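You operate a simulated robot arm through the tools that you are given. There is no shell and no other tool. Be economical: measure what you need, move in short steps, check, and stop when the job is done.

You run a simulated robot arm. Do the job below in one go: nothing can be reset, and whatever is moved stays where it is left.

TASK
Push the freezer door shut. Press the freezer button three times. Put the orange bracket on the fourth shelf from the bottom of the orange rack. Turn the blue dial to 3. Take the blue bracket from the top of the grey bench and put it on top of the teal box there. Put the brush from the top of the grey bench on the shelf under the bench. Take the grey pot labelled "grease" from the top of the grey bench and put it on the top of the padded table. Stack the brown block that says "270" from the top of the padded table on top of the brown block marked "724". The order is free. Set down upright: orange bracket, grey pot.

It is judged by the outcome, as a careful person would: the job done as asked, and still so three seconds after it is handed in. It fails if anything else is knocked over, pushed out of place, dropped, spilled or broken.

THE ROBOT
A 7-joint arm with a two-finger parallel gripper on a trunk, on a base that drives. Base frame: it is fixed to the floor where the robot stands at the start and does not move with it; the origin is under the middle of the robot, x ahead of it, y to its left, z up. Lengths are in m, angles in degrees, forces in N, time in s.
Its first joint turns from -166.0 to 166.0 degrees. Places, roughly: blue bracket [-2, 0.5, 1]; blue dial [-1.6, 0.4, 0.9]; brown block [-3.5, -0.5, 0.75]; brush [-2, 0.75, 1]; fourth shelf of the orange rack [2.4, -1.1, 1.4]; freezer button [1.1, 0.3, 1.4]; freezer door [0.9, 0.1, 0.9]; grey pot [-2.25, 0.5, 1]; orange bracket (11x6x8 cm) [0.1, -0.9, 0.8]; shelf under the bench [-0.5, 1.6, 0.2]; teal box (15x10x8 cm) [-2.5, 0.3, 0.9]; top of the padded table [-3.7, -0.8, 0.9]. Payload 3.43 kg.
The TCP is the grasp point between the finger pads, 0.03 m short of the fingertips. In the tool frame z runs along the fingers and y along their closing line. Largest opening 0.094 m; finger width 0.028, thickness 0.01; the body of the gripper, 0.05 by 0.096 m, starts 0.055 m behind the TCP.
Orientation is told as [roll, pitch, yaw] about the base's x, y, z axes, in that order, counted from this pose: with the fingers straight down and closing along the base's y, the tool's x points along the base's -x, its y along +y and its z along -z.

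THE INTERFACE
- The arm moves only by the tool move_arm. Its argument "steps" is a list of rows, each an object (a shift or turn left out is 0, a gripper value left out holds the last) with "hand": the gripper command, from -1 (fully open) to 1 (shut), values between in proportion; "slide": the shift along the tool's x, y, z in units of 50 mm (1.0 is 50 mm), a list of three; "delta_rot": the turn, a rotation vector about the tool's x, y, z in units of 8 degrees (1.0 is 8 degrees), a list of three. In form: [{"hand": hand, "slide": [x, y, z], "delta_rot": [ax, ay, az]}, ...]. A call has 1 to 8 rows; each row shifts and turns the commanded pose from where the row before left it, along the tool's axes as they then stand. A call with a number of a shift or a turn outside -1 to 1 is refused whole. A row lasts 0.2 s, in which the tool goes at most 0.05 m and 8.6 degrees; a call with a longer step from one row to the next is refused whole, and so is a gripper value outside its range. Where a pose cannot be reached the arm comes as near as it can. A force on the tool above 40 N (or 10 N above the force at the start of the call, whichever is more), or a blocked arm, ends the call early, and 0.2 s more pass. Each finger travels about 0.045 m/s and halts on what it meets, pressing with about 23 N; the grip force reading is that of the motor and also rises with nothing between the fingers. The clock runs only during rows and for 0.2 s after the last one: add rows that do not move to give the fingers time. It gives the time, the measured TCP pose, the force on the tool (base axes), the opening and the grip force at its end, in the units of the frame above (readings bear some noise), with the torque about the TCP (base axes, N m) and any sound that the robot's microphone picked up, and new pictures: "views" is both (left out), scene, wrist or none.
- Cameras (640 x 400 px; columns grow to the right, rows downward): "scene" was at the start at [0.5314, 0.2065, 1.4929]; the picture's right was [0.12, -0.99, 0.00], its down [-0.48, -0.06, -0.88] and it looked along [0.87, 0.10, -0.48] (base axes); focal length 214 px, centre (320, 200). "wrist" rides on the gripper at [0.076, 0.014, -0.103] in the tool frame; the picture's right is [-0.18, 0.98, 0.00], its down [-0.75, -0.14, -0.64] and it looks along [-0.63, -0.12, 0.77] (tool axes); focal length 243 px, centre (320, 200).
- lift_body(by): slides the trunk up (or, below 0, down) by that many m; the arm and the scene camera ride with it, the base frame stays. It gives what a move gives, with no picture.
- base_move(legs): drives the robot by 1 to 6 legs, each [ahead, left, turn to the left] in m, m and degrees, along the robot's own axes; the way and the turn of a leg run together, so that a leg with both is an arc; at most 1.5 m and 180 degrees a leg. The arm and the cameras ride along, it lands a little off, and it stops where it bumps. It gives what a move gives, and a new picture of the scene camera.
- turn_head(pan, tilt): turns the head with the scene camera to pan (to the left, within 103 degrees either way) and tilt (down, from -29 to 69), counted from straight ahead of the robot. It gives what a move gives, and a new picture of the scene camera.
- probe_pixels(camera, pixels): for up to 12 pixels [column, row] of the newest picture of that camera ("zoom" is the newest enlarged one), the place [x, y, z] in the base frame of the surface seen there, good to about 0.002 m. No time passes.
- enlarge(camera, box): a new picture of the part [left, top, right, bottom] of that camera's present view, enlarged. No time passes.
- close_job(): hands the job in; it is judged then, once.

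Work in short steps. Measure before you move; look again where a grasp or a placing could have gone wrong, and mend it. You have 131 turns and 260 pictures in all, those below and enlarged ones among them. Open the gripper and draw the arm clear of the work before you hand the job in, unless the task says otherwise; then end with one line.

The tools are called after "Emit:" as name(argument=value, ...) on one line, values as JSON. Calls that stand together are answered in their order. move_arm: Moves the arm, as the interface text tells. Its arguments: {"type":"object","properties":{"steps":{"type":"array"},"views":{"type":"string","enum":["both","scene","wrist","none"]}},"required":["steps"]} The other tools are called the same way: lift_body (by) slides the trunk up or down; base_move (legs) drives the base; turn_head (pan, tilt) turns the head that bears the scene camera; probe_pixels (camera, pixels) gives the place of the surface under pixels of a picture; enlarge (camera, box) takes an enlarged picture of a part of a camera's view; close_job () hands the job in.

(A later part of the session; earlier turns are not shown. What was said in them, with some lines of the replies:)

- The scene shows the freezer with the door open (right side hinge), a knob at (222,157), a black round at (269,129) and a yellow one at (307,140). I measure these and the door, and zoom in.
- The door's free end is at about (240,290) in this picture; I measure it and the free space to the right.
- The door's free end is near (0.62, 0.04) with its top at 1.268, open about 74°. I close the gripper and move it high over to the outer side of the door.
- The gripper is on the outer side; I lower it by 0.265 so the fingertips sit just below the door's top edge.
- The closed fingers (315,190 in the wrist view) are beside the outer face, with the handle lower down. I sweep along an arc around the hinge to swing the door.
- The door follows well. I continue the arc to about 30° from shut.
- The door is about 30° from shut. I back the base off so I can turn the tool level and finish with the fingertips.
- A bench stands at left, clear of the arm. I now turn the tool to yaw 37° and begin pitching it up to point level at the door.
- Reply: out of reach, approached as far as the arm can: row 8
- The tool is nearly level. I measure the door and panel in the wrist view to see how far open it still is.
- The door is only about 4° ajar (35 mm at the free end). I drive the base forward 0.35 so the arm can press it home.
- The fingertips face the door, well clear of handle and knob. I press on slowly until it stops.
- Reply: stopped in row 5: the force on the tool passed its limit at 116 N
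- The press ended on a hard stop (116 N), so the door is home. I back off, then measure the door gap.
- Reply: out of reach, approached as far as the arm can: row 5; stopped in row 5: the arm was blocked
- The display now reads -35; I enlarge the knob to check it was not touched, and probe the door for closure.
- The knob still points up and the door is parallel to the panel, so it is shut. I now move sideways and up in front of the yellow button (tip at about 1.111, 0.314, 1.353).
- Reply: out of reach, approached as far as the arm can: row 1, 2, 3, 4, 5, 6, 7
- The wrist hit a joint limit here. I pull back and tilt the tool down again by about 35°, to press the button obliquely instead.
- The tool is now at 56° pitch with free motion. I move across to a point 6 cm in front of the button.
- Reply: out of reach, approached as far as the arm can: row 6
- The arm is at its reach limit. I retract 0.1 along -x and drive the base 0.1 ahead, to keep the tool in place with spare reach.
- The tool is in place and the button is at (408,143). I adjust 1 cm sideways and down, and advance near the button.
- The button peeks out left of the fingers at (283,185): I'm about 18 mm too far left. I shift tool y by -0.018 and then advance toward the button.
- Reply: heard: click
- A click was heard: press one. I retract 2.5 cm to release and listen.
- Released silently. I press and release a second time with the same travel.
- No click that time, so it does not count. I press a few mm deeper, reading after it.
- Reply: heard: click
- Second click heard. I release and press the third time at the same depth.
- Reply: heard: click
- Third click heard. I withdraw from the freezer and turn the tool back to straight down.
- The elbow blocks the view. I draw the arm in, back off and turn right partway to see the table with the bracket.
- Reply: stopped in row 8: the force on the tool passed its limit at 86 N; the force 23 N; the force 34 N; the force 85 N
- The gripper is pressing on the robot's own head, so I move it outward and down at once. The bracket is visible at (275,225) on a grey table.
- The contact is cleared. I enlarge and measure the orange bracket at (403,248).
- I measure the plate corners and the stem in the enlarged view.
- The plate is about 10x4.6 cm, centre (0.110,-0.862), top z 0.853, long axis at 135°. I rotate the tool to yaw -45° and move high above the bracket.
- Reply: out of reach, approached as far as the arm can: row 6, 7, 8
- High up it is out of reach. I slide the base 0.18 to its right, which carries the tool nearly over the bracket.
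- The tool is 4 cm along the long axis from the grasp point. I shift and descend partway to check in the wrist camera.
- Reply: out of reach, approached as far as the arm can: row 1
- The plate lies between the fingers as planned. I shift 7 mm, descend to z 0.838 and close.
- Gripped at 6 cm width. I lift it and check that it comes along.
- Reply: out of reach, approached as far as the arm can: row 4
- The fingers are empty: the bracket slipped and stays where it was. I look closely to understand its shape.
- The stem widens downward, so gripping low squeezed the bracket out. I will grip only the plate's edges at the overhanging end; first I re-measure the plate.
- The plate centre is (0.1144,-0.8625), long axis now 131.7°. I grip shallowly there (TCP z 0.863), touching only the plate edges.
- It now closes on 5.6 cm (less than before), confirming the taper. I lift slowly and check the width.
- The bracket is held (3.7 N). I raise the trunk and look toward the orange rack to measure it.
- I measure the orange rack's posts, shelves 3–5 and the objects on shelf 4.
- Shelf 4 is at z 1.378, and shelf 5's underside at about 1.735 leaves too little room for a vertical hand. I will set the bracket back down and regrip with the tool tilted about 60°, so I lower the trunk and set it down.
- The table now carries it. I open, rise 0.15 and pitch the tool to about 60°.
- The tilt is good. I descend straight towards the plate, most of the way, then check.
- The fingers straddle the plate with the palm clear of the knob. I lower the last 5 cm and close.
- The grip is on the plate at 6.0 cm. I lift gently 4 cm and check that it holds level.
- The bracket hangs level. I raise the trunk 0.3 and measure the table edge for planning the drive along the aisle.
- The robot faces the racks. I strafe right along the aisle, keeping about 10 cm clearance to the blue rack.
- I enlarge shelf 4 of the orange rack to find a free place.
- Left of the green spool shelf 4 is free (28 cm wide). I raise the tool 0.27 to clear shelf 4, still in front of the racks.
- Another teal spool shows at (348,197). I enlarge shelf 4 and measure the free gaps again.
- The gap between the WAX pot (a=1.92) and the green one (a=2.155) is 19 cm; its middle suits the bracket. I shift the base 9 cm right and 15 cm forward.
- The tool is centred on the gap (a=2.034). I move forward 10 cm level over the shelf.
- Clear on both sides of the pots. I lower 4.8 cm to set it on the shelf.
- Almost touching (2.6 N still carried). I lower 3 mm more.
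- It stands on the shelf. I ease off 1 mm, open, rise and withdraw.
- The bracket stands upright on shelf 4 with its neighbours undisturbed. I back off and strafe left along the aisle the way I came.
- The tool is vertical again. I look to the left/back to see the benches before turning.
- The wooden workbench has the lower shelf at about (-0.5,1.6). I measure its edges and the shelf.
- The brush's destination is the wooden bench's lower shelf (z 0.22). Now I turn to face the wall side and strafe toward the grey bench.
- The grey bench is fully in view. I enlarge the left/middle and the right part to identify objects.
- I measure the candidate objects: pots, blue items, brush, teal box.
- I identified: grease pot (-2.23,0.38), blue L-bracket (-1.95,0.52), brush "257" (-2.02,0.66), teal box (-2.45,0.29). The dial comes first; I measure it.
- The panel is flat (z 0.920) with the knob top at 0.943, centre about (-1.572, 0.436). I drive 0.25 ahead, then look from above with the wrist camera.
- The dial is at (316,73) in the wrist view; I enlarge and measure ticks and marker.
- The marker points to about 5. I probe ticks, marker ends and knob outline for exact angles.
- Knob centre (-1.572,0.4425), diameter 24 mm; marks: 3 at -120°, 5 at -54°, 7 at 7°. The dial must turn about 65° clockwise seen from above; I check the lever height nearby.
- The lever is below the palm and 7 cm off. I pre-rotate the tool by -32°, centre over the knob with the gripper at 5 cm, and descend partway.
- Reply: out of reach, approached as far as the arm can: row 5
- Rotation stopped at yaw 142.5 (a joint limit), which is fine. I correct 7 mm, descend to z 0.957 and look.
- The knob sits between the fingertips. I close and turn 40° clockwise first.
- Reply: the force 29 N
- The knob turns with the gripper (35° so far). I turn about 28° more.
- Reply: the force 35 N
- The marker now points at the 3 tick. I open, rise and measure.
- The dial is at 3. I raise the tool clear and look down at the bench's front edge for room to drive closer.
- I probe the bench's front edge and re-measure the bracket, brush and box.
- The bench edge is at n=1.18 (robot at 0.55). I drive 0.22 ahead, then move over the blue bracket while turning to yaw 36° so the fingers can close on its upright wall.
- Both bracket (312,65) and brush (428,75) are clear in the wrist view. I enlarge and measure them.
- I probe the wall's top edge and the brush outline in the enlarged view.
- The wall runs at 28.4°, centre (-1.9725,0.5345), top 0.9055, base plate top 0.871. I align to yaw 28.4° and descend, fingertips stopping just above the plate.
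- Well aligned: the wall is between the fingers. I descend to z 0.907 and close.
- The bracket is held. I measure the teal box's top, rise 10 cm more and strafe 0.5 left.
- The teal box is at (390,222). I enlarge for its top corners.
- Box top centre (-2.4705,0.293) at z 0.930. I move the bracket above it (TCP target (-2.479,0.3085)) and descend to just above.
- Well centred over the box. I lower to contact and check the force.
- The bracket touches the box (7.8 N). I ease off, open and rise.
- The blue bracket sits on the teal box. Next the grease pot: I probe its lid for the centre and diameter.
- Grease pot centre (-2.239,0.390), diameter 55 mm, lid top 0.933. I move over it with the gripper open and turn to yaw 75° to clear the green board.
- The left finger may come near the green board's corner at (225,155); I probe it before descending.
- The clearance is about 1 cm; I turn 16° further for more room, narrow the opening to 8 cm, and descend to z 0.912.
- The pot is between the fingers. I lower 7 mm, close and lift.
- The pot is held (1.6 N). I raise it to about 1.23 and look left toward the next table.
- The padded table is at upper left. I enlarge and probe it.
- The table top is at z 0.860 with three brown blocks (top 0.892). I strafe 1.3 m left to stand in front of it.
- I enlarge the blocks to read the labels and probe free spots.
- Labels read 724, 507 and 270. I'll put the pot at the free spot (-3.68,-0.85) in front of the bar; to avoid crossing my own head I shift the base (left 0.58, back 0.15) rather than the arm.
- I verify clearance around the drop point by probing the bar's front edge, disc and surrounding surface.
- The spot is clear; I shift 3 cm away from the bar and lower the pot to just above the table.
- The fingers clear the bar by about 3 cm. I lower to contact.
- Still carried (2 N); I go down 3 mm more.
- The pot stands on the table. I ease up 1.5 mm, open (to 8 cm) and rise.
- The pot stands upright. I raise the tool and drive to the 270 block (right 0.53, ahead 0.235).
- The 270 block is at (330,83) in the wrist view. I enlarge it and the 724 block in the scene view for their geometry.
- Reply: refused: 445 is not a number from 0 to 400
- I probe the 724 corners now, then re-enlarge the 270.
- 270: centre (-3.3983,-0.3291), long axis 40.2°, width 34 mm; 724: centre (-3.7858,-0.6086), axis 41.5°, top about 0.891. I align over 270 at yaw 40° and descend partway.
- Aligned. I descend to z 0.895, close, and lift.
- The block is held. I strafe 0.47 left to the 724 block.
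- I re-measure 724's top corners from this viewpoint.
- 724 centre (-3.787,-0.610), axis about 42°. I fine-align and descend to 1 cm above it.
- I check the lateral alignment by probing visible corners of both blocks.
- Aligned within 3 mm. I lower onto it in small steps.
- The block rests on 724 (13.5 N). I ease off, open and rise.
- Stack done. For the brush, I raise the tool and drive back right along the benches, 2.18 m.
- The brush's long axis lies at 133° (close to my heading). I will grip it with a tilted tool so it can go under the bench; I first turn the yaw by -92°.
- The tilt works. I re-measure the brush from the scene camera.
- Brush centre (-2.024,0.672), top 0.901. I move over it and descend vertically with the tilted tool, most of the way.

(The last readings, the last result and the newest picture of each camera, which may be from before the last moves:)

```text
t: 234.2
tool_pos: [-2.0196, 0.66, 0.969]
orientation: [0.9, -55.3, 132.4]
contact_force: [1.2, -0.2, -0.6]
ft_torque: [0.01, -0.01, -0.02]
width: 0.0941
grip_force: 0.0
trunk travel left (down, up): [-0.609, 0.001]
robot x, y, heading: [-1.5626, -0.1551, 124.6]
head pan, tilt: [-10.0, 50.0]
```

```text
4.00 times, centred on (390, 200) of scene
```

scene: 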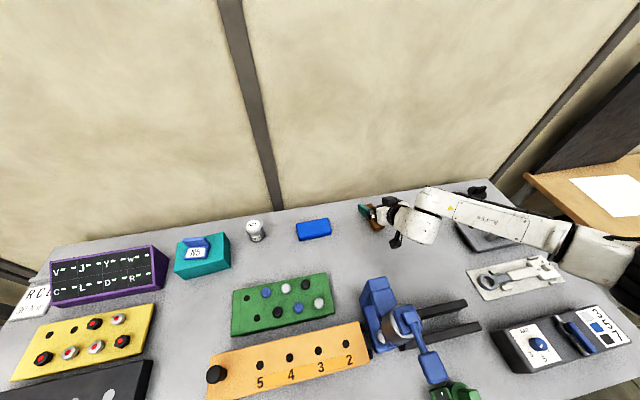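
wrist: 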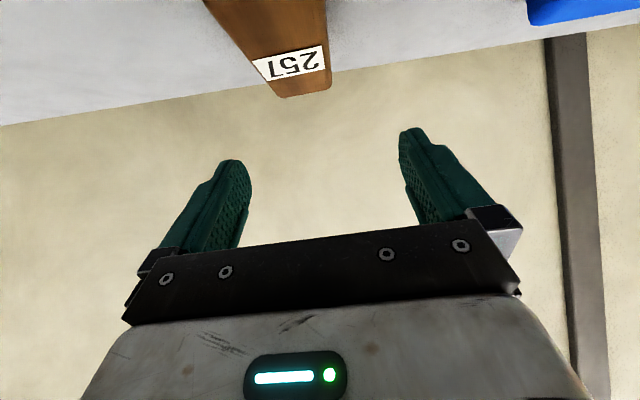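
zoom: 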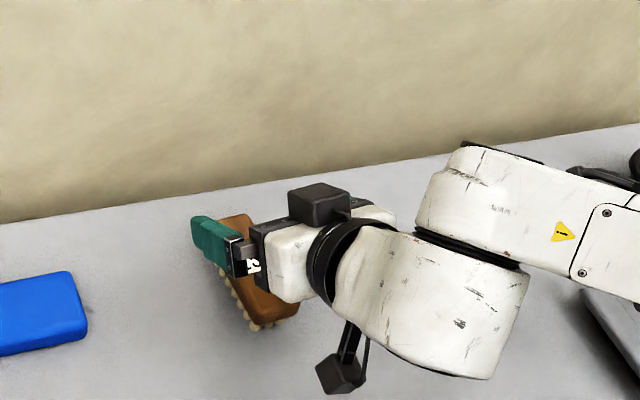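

To give the wrist camera more room above the bench I steepen the tool by 10°, then lower 7.4 cm and close.

Emit:
move_arm(steps=[{"delta_rot": [0, 0.65, 0], "slide": [0, -0.1, 0]}, {"delta_rot": [0, 0.65, 0]}, {"slide": [0.5, 0, 0.5]}, {"slide": [0.3, 0, 0.3]}, {"slide": [0.22, 0, 0.22]}, {}], views="wrist")

Emit:
enlarge(camera="scene", box=[320, 150, 460, 250])

```text
t: 235.6
tool_pos: [-2.0159, 0.6626, 0.899]
orientation: [0.8, -44.9, 132.5]
contact_force: [-1.0, 0.3, 0.5]
ft_torque: [-0.04, 0.02, 0.01]
width: 0.0941
grip_force: 0.0
trunk travel left (down, up): [-0.609, 0.001]
robot x, y, heading: [-1.5638, -0.149, 124.4]
head pan, tilt: [-10.0, 50.0]
```

wrist: 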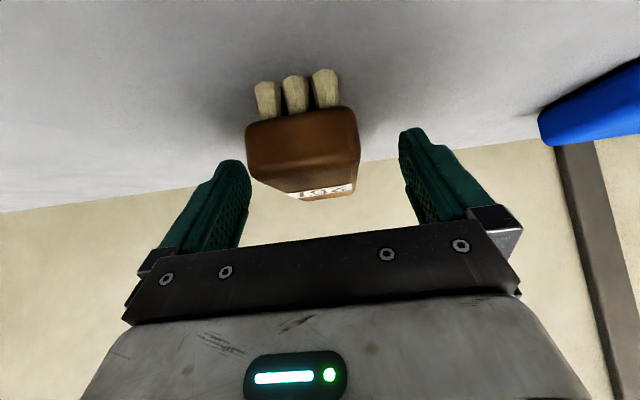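

```text
4.00 times, centred on (390, 200) of scene
```

zoom: 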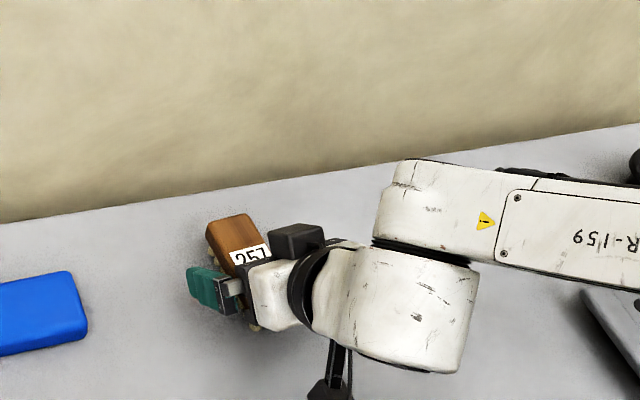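

The brush lies between the fingers. I close and lift.

Emit:
move_arm(steps=[{"hand": 1}, {}, {}, {}, {}, {"slide": [-0.2, 0, -0.2]}, {"slide": [-0.5, 0, -0.5]}, {"slide": [-0.65, 0, -0.65]}], views="wrist")

Emit:
enlarge(camera="scene", box=[320, 130, 460, 250])

```text
t: 237.4
tool_pos: [-2.0144, 0.6642, 0.9935]
orientation: [0.7, -44.7, 132.6]
contact_force: [-0.3, -0.1, -1.1]
ft_torque: [0.01, 0.03, 0.0]
width: 0.0477
grip_force: 22.5
trunk travel left (down, up): [-0.609, 0.001]
robot x, y, heading: [-1.5666, -0.1473, 124.5]
head pan, tilt: [-10.0, 50.0]
```

wrist: 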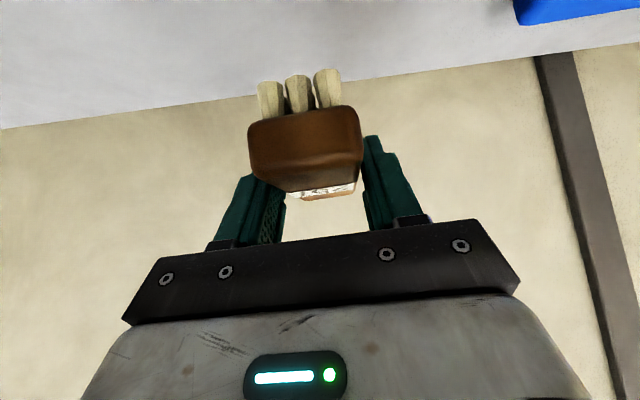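

```text
3.33 times, centred on (390, 190) of scene
```

zoom: 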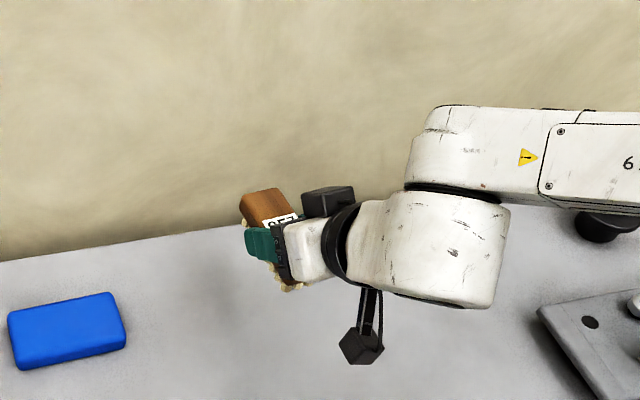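

The brush is held. I raise it, back off 0.5 m and strafe right to the wooden bench.

Emit:
move_arm(steps=[{"slide": [-0.68, 0, -0.68]}, {"slide": [-0.68, 0, -0.68]}, {"slide": [-0.68, 0, -0.68]}, {"slide": [-0.68, 0, -0.68]}], views="none")

Emit:
base_move(legs=[[-0.5, 0, 0], [0, -1.15, 0]])

Emit:
turn_head(pan=0, tilt=45)

```text
t: 238.4
tool_pos: [-2.0114, 0.6658, 1.1877]
orientation: [0.7, -44.8, 132.5]
contact_force: [0.5, 0.1, -1.6]
ft_torque: [-0.01, 0.0, 0.01]
width: 0.048
grip_force: 23.0
trunk travel left (down, up): [-0.609, 0.001]
robot x, y, heading: [-1.5654, -0.1502, 124.5]
head pan, tilt: [-10.0, 50.0]
```

```text
t: 246.7
tool_pos: [-0.8254, 0.9031, 1.1883]
orientation: [0.9, -44.8, 134.0]
contact_force: [0.3, 0.8, -1.3]
ft_torque: [-0.01, 0.01, -0.01]
width: 0.0478
grip_force: 23.1
trunk travel left (down, up): [-0.609, 0.001]
robot x, y, heading: [-0.3585, 0.1004, 125.9]
head pan, tilt: [-10.0, 50.0]
```

scene: 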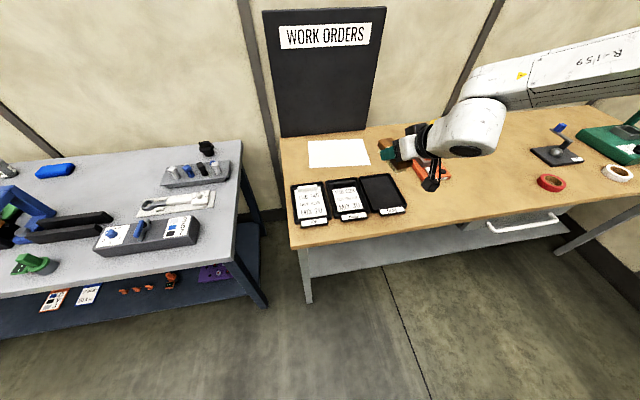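

```text
t: 247.4
tool_pos: [-0.8248, 0.9041, 1.1873]
orientation: [0.9, -44.8, 133.9]
contact_force: [0.8, 0.3, -1.8]
ft_torque: [-0.03, 0.01, -0.03]
width: 0.0477
grip_force: 22.9
trunk travel left (down, up): [-0.609, 0.001]
robot x, y, heading: [-0.3565, 0.0974, 126.0]
head pan, tilt: [0.0, 45.0]
```

scene: 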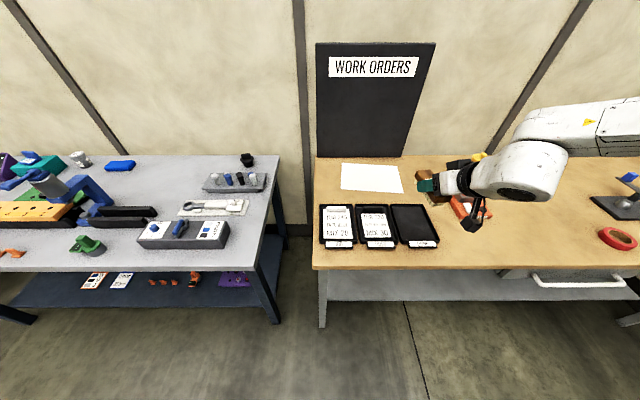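

I back off 0.3 m so the tool clears the bench edge, then lower the trunk.

Emit:
base_move(legs=[[-0.32, -0.08, 0]])

Emit:
lift_body(by=-0.58)

Emit:
turn_head(pan=0, tilt=25)

```text
t: 249.6
tool_pos: [-0.5744, 0.6958, 1.1872]
orientation: [0.8, -44.9, 134.0]
contact_force: [0.6, 0.0, -1.1]
ft_torque: [-0.03, 0.0, -0.02]
width: 0.0478
grip_force: 22.6
trunk travel left (down, up): [-0.609, 0.001]
robot x, y, heading: [-0.1095, -0.1106, 126.0]
head pan, tilt: [0.0, 45.0]
```

scene: 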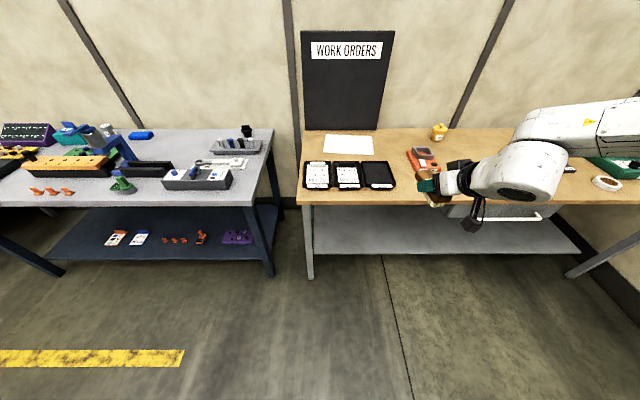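

```text
refused: -0.58 is not a number from -0.4 to 0.4
```

```text
t: 250.4
tool_pos: [-0.5741, 0.6948, 1.1864]
orientation: [0.8, -44.7, 134.1]
contact_force: [-0.2, 0.3, -0.3]
ft_torque: [-0.01, -0.01, -0.02]
width: 0.0478
grip_force: 22.9
trunk travel left (down, up): [-0.609, 0.001]
robot x, y, heading: [-0.1109, -0.1096, 126.1]
head pan, tilt: [0.0, 25.0]
```

scene: 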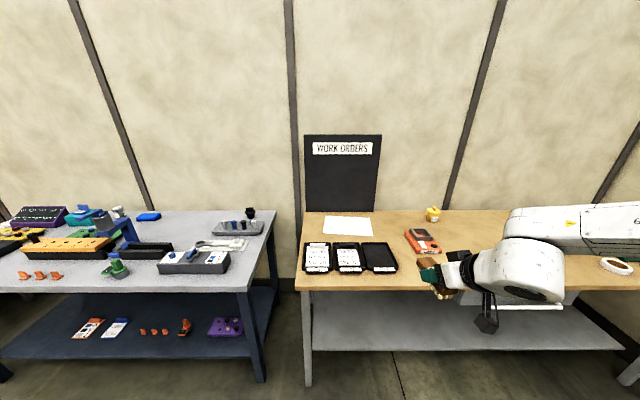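

I lower the trunk in two steps.

Emit:
lift_body(by=-0.3)

Emit:
lift_body(by=-0.28)

Emit:
turn_head(pan=-5, tilt=30)

```text
t: 253.4
tool_pos: [-0.574, 0.6954, 0.8876]
orientation: [0.8, -44.8, 134.0]
contact_force: [0.7, -0.5, -1.0]
ft_torque: [0.01, 0.0, 0.03]
width: 0.0476
grip_force: 22.9
trunk travel left (down, up): [-0.309, 0.301]
robot x, y, heading: [-0.1094, -0.1119, 125.8]
head pan, tilt: [0.0, 25.0]
```

```text
t: 256.2
tool_pos: [-0.5737, 0.6953, 0.608]
orientation: [0.8, -44.9, 134.0]
contact_force: [0.0, 0.3, -1.0]
ft_torque: [-0.02, 0.01, 0.01]
width: 0.0475
grip_force: 23.1
trunk travel left (down, up): [-0.029, 0.581]
robot x, y, heading: [-0.1085, -0.1107, 126.0]
head pan, tilt: [0.0, 25.0]
```

```text
t: 256.9
tool_pos: [-0.5751, 0.6952, 0.6075]
orientation: [0.9, -44.8, 134.0]
contact_force: [0.2, 0.2, -1.1]
ft_torque: [-0.02, 0.0, -0.01]
width: 0.0475
grip_force: 23.2
trunk travel left (down, up): [-0.029, 0.581]
robot x, y, heading: [-0.1063, -0.1088, 126.0]
head pan, tilt: [-5.0, 30.0]
```

scene: 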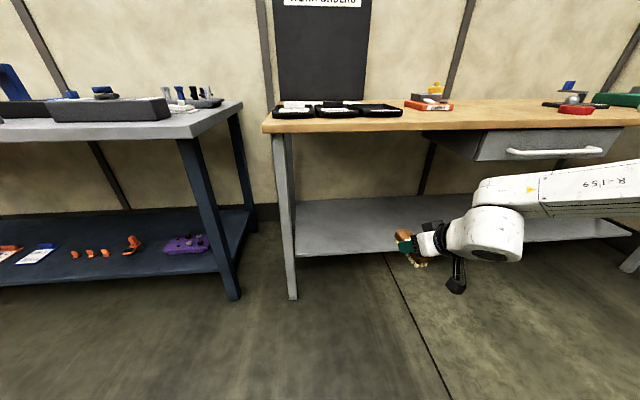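

A clear view under the bench. I probe the shelf front edge, the drawer and the leg.

Emit:
probe_pixels(camera="scene", pixels=[[310, 252], [380, 248], [330, 230], [390, 225], [430, 205], [290, 220], [480, 158], [425, 135], [360, 200], [600, 238]])

```text
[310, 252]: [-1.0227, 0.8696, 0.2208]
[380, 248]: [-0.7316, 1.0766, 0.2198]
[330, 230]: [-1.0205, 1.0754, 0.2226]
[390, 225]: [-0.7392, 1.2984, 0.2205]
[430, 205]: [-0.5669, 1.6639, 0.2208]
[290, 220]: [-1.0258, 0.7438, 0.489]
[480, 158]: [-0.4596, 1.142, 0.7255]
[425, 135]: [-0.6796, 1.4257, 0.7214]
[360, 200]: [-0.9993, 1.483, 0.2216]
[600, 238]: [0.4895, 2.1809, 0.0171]
```

The shelf front edge is at n=1.30 and its surface at z 0.220. I lower the tool to z 0.30 in front of the bench.

Emit:
move_arm(steps=[{"slide": [0.7, 0, 0.7]}, {"slide": [0.7, 0, 0.7]}, {"slide": [0.7, 0, 0.7]}, {"slide": [0.7, 0, 0.7]}, {"slide": [0.7, 0, 0.7]}, {"slide": [0.7, 0, 0.7]}], views="both")

```text
t: 258.3
tool_pos: [-0.5728, 0.6901, 0.3086]
orientation: [0.7, -44.8, 134.0]
contact_force: [0.8, 0.1, -1.7]
ft_torque: [-0.03, -0.05, 0.01]
width: 0.0478
grip_force: 22.8
trunk travel left (down, up): [-0.029, 0.581]
robot x, y, heading: [-0.107, -0.1116, 125.8]
head pan, tilt: [-5.0, 30.0]
```

scene: 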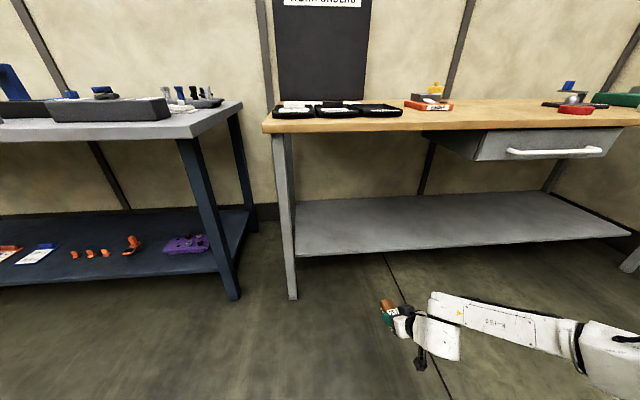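
wrist: 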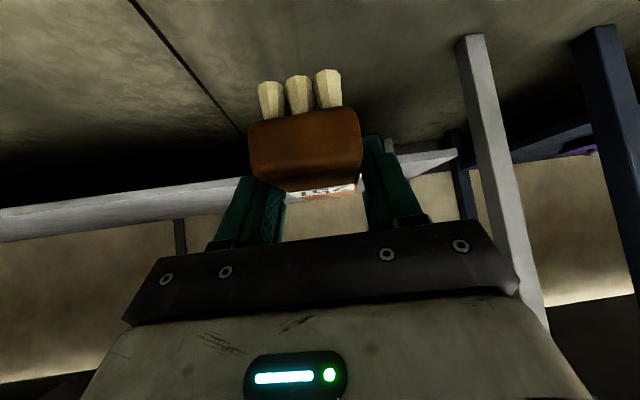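

The brush (bottom 0.27) is above shelf height. I drive forward 0.51 so it comes over the shelf.

Emit:
base_move(legs=[[0.3, 0, 0], [0.21, 0, 0]])

Emit:
enlarge(camera="scene", box=[270, 200, 540, 400])

```text
t: 261.6
tool_pos: [-0.8747, 1.1013, 0.3083]
orientation: [0.8, -44.8, 134.1]
contact_force: [0.1, 0.0, -1.6]
ft_torque: [0.02, -0.03, 0.0]
width: 0.0478
grip_force: 23.0
trunk travel left (down, up): [-0.029, 0.581]
robot x, y, heading: [-0.4087, 0.2994, 126.2]
head pan, tilt: [-5.0, 30.0]
```

scene: 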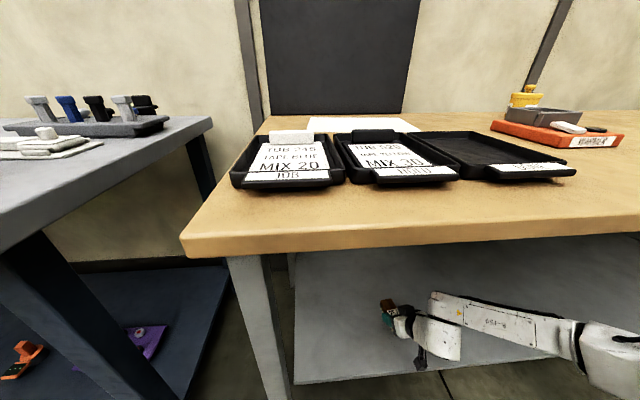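

```text
2.00 times, centred on (405, 300) of scene
```

zoom: 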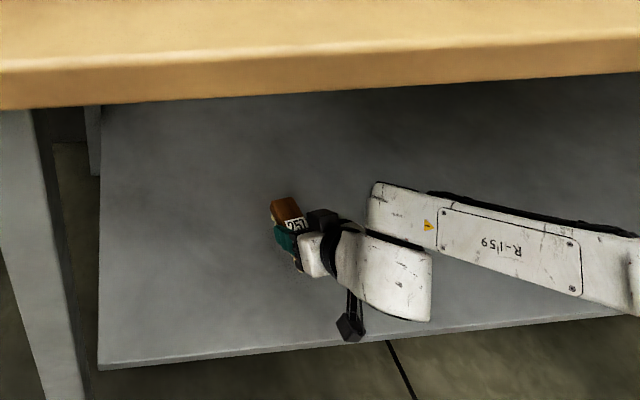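

The brush is over the shelf (n=1.40). I lower it 4.5 cm, checking force.

Emit:
move_arm(steps=[{"slide": [0.3, 0, 0.3]}, {"slide": [0.2, 0, 0.2]}, {"slide": [0.13, 0, 0.13]}, {}], views="wrist")

Emit:
enlarge(camera="scene", box=[340, 260, 500, 390])

```text
t: 262.6
tool_pos: [-0.8741, 1.101, 0.2622]
orientation: [0.8, -44.8, 134.1]
contact_force: [0.0, -0.4, -1.4]
ft_torque: [0.02, 0.02, 0.0]
width: 0.0477
grip_force: 23.6
trunk travel left (down, up): [-0.029, 0.581]
robot x, y, heading: [-0.4066, 0.3015, 126.1]
head pan, tilt: [-5.0, 30.0]
```

wrist: 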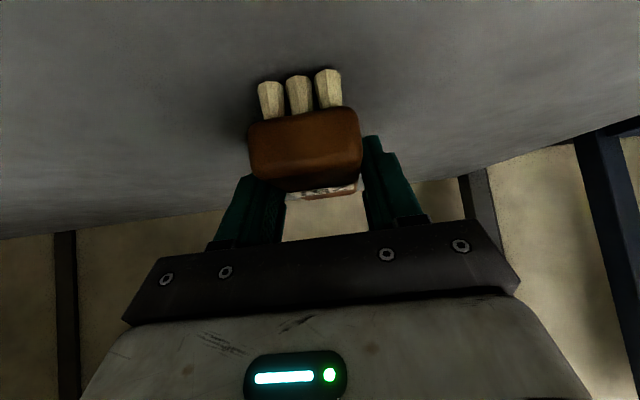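

```text
3.08 times, centred on (420, 325) of scene
```

zoom: 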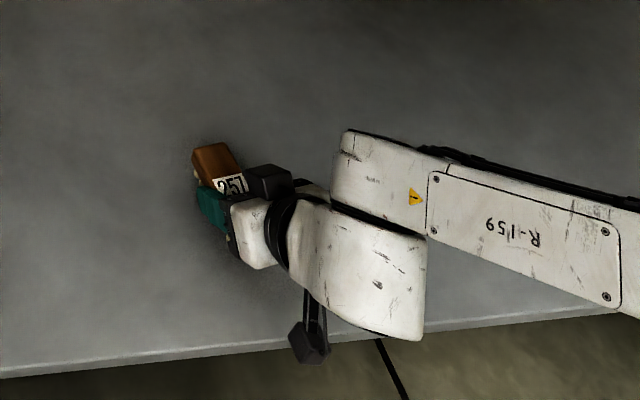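

I continue down in 1.5 mm steps to contact.

Emit:
move_arm(steps=[{"slide": [0.025, 0, 0.025]}, {"slide": [0.025, 0, 0.025]}, {"slide": [0.02, 0, 0.02]}, {}], views="none")

```text
t: 263.6
tool_pos: [-0.8749, 1.1018, 0.2607]
orientation: [0.8, -44.9, 134.1]
contact_force: [1.0, -0.2, 11.8]
ft_torque: [0.19, -0.12, 0.0]
width: 0.0475
grip_force: 23.0
trunk travel left (down, up): [-0.029, 0.581]
robot x, y, heading: [-0.4121, 0.3039, 125.9]
head pan, tilt: [-5.0, 30.0]
5 turns are left
```

The brush rests on the shelf. I open, rise and check in one go.

Emit:
move_arm(steps=[{"slide": [-0.02, 0, -0.02]}, {"hand": -1}, {}, {}, {}, {"slide": [-0.5, 0, -0.5]}, {"slide": [-0.5, 0, -0.5]}], views="both")

```text
t: 265.2
tool_pos: [-0.8747, 1.1027, 0.3327]
orientation: [0.8, -44.8, 134.1]
contact_force: [-0.1, 0.5, -0.4]
ft_torque: [-0.01, -0.01, 0.01]
width: 0.0941
grip_force: 0.1
trunk travel left (down, up): [-0.029, 0.581]
robot x, y, heading: [-0.4044, 0.3017, 126.0]
head pan, tilt: [-5.0, 30.0]
4 turns are left
```

scene: 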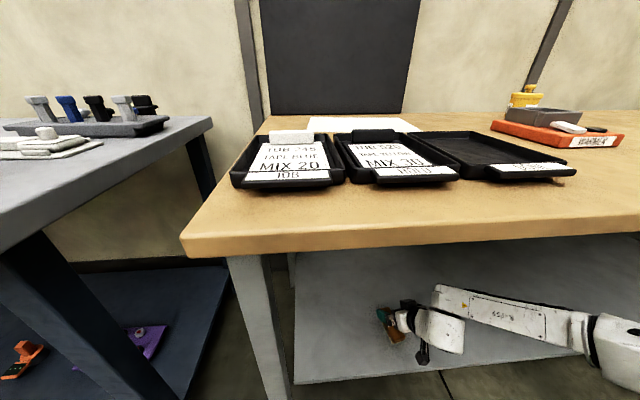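
wrist: 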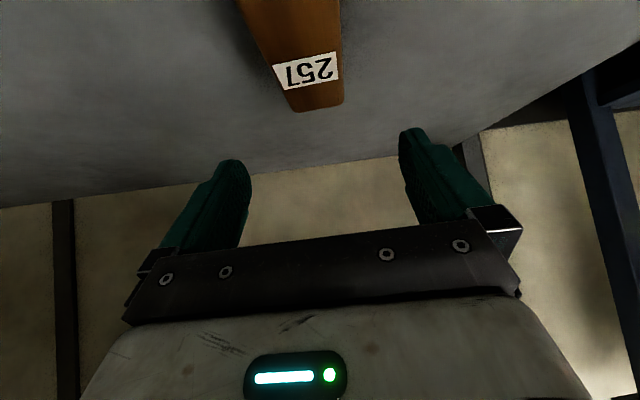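

The brush lies on the shelf with the fingers clear above it. I back the base straight out to withdraw the arm.

Emit:
base_move(legs=[[-0.5, 0, 0]])

```text
t: 268.1
tool_pos: [-0.5944, 0.7022, 0.333]
orientation: [0.7, -44.8, 134.8]
contact_force: [-0.6, -0.2, 0.2]
ft_torque: [0.04, 0.02, -0.01]
width: 0.0941
grip_force: 0.1
trunk travel left (down, up): [-0.029, 0.581]
robot x, y, heading: [-0.1153, -0.0922, 126.8]
head pan, tilt: [-5.0, 30.0]
3 turns are left
```

scene: 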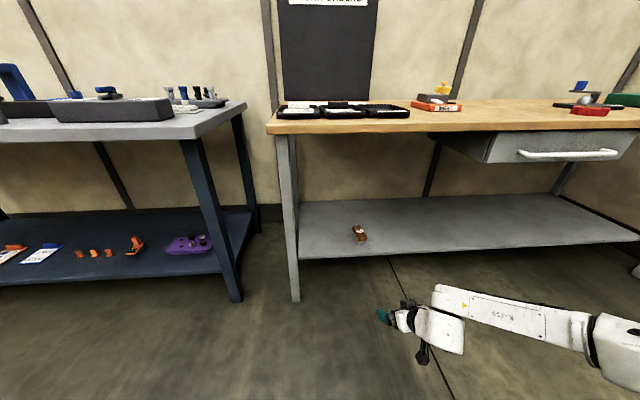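

The brush rests on the shelf at (359,234), the gripper is open and the arm is clear of the work. I hand the job in.

Emit:
close_job()

```text
The job is handed in.
```

All eight tasks were done and the job is handed in, with the gripper open and the arm clear of the work. I took "the shelf under the bench" to be the one under the wooden bench, matching the place you gave, so the brush is there and not under the grey bench.
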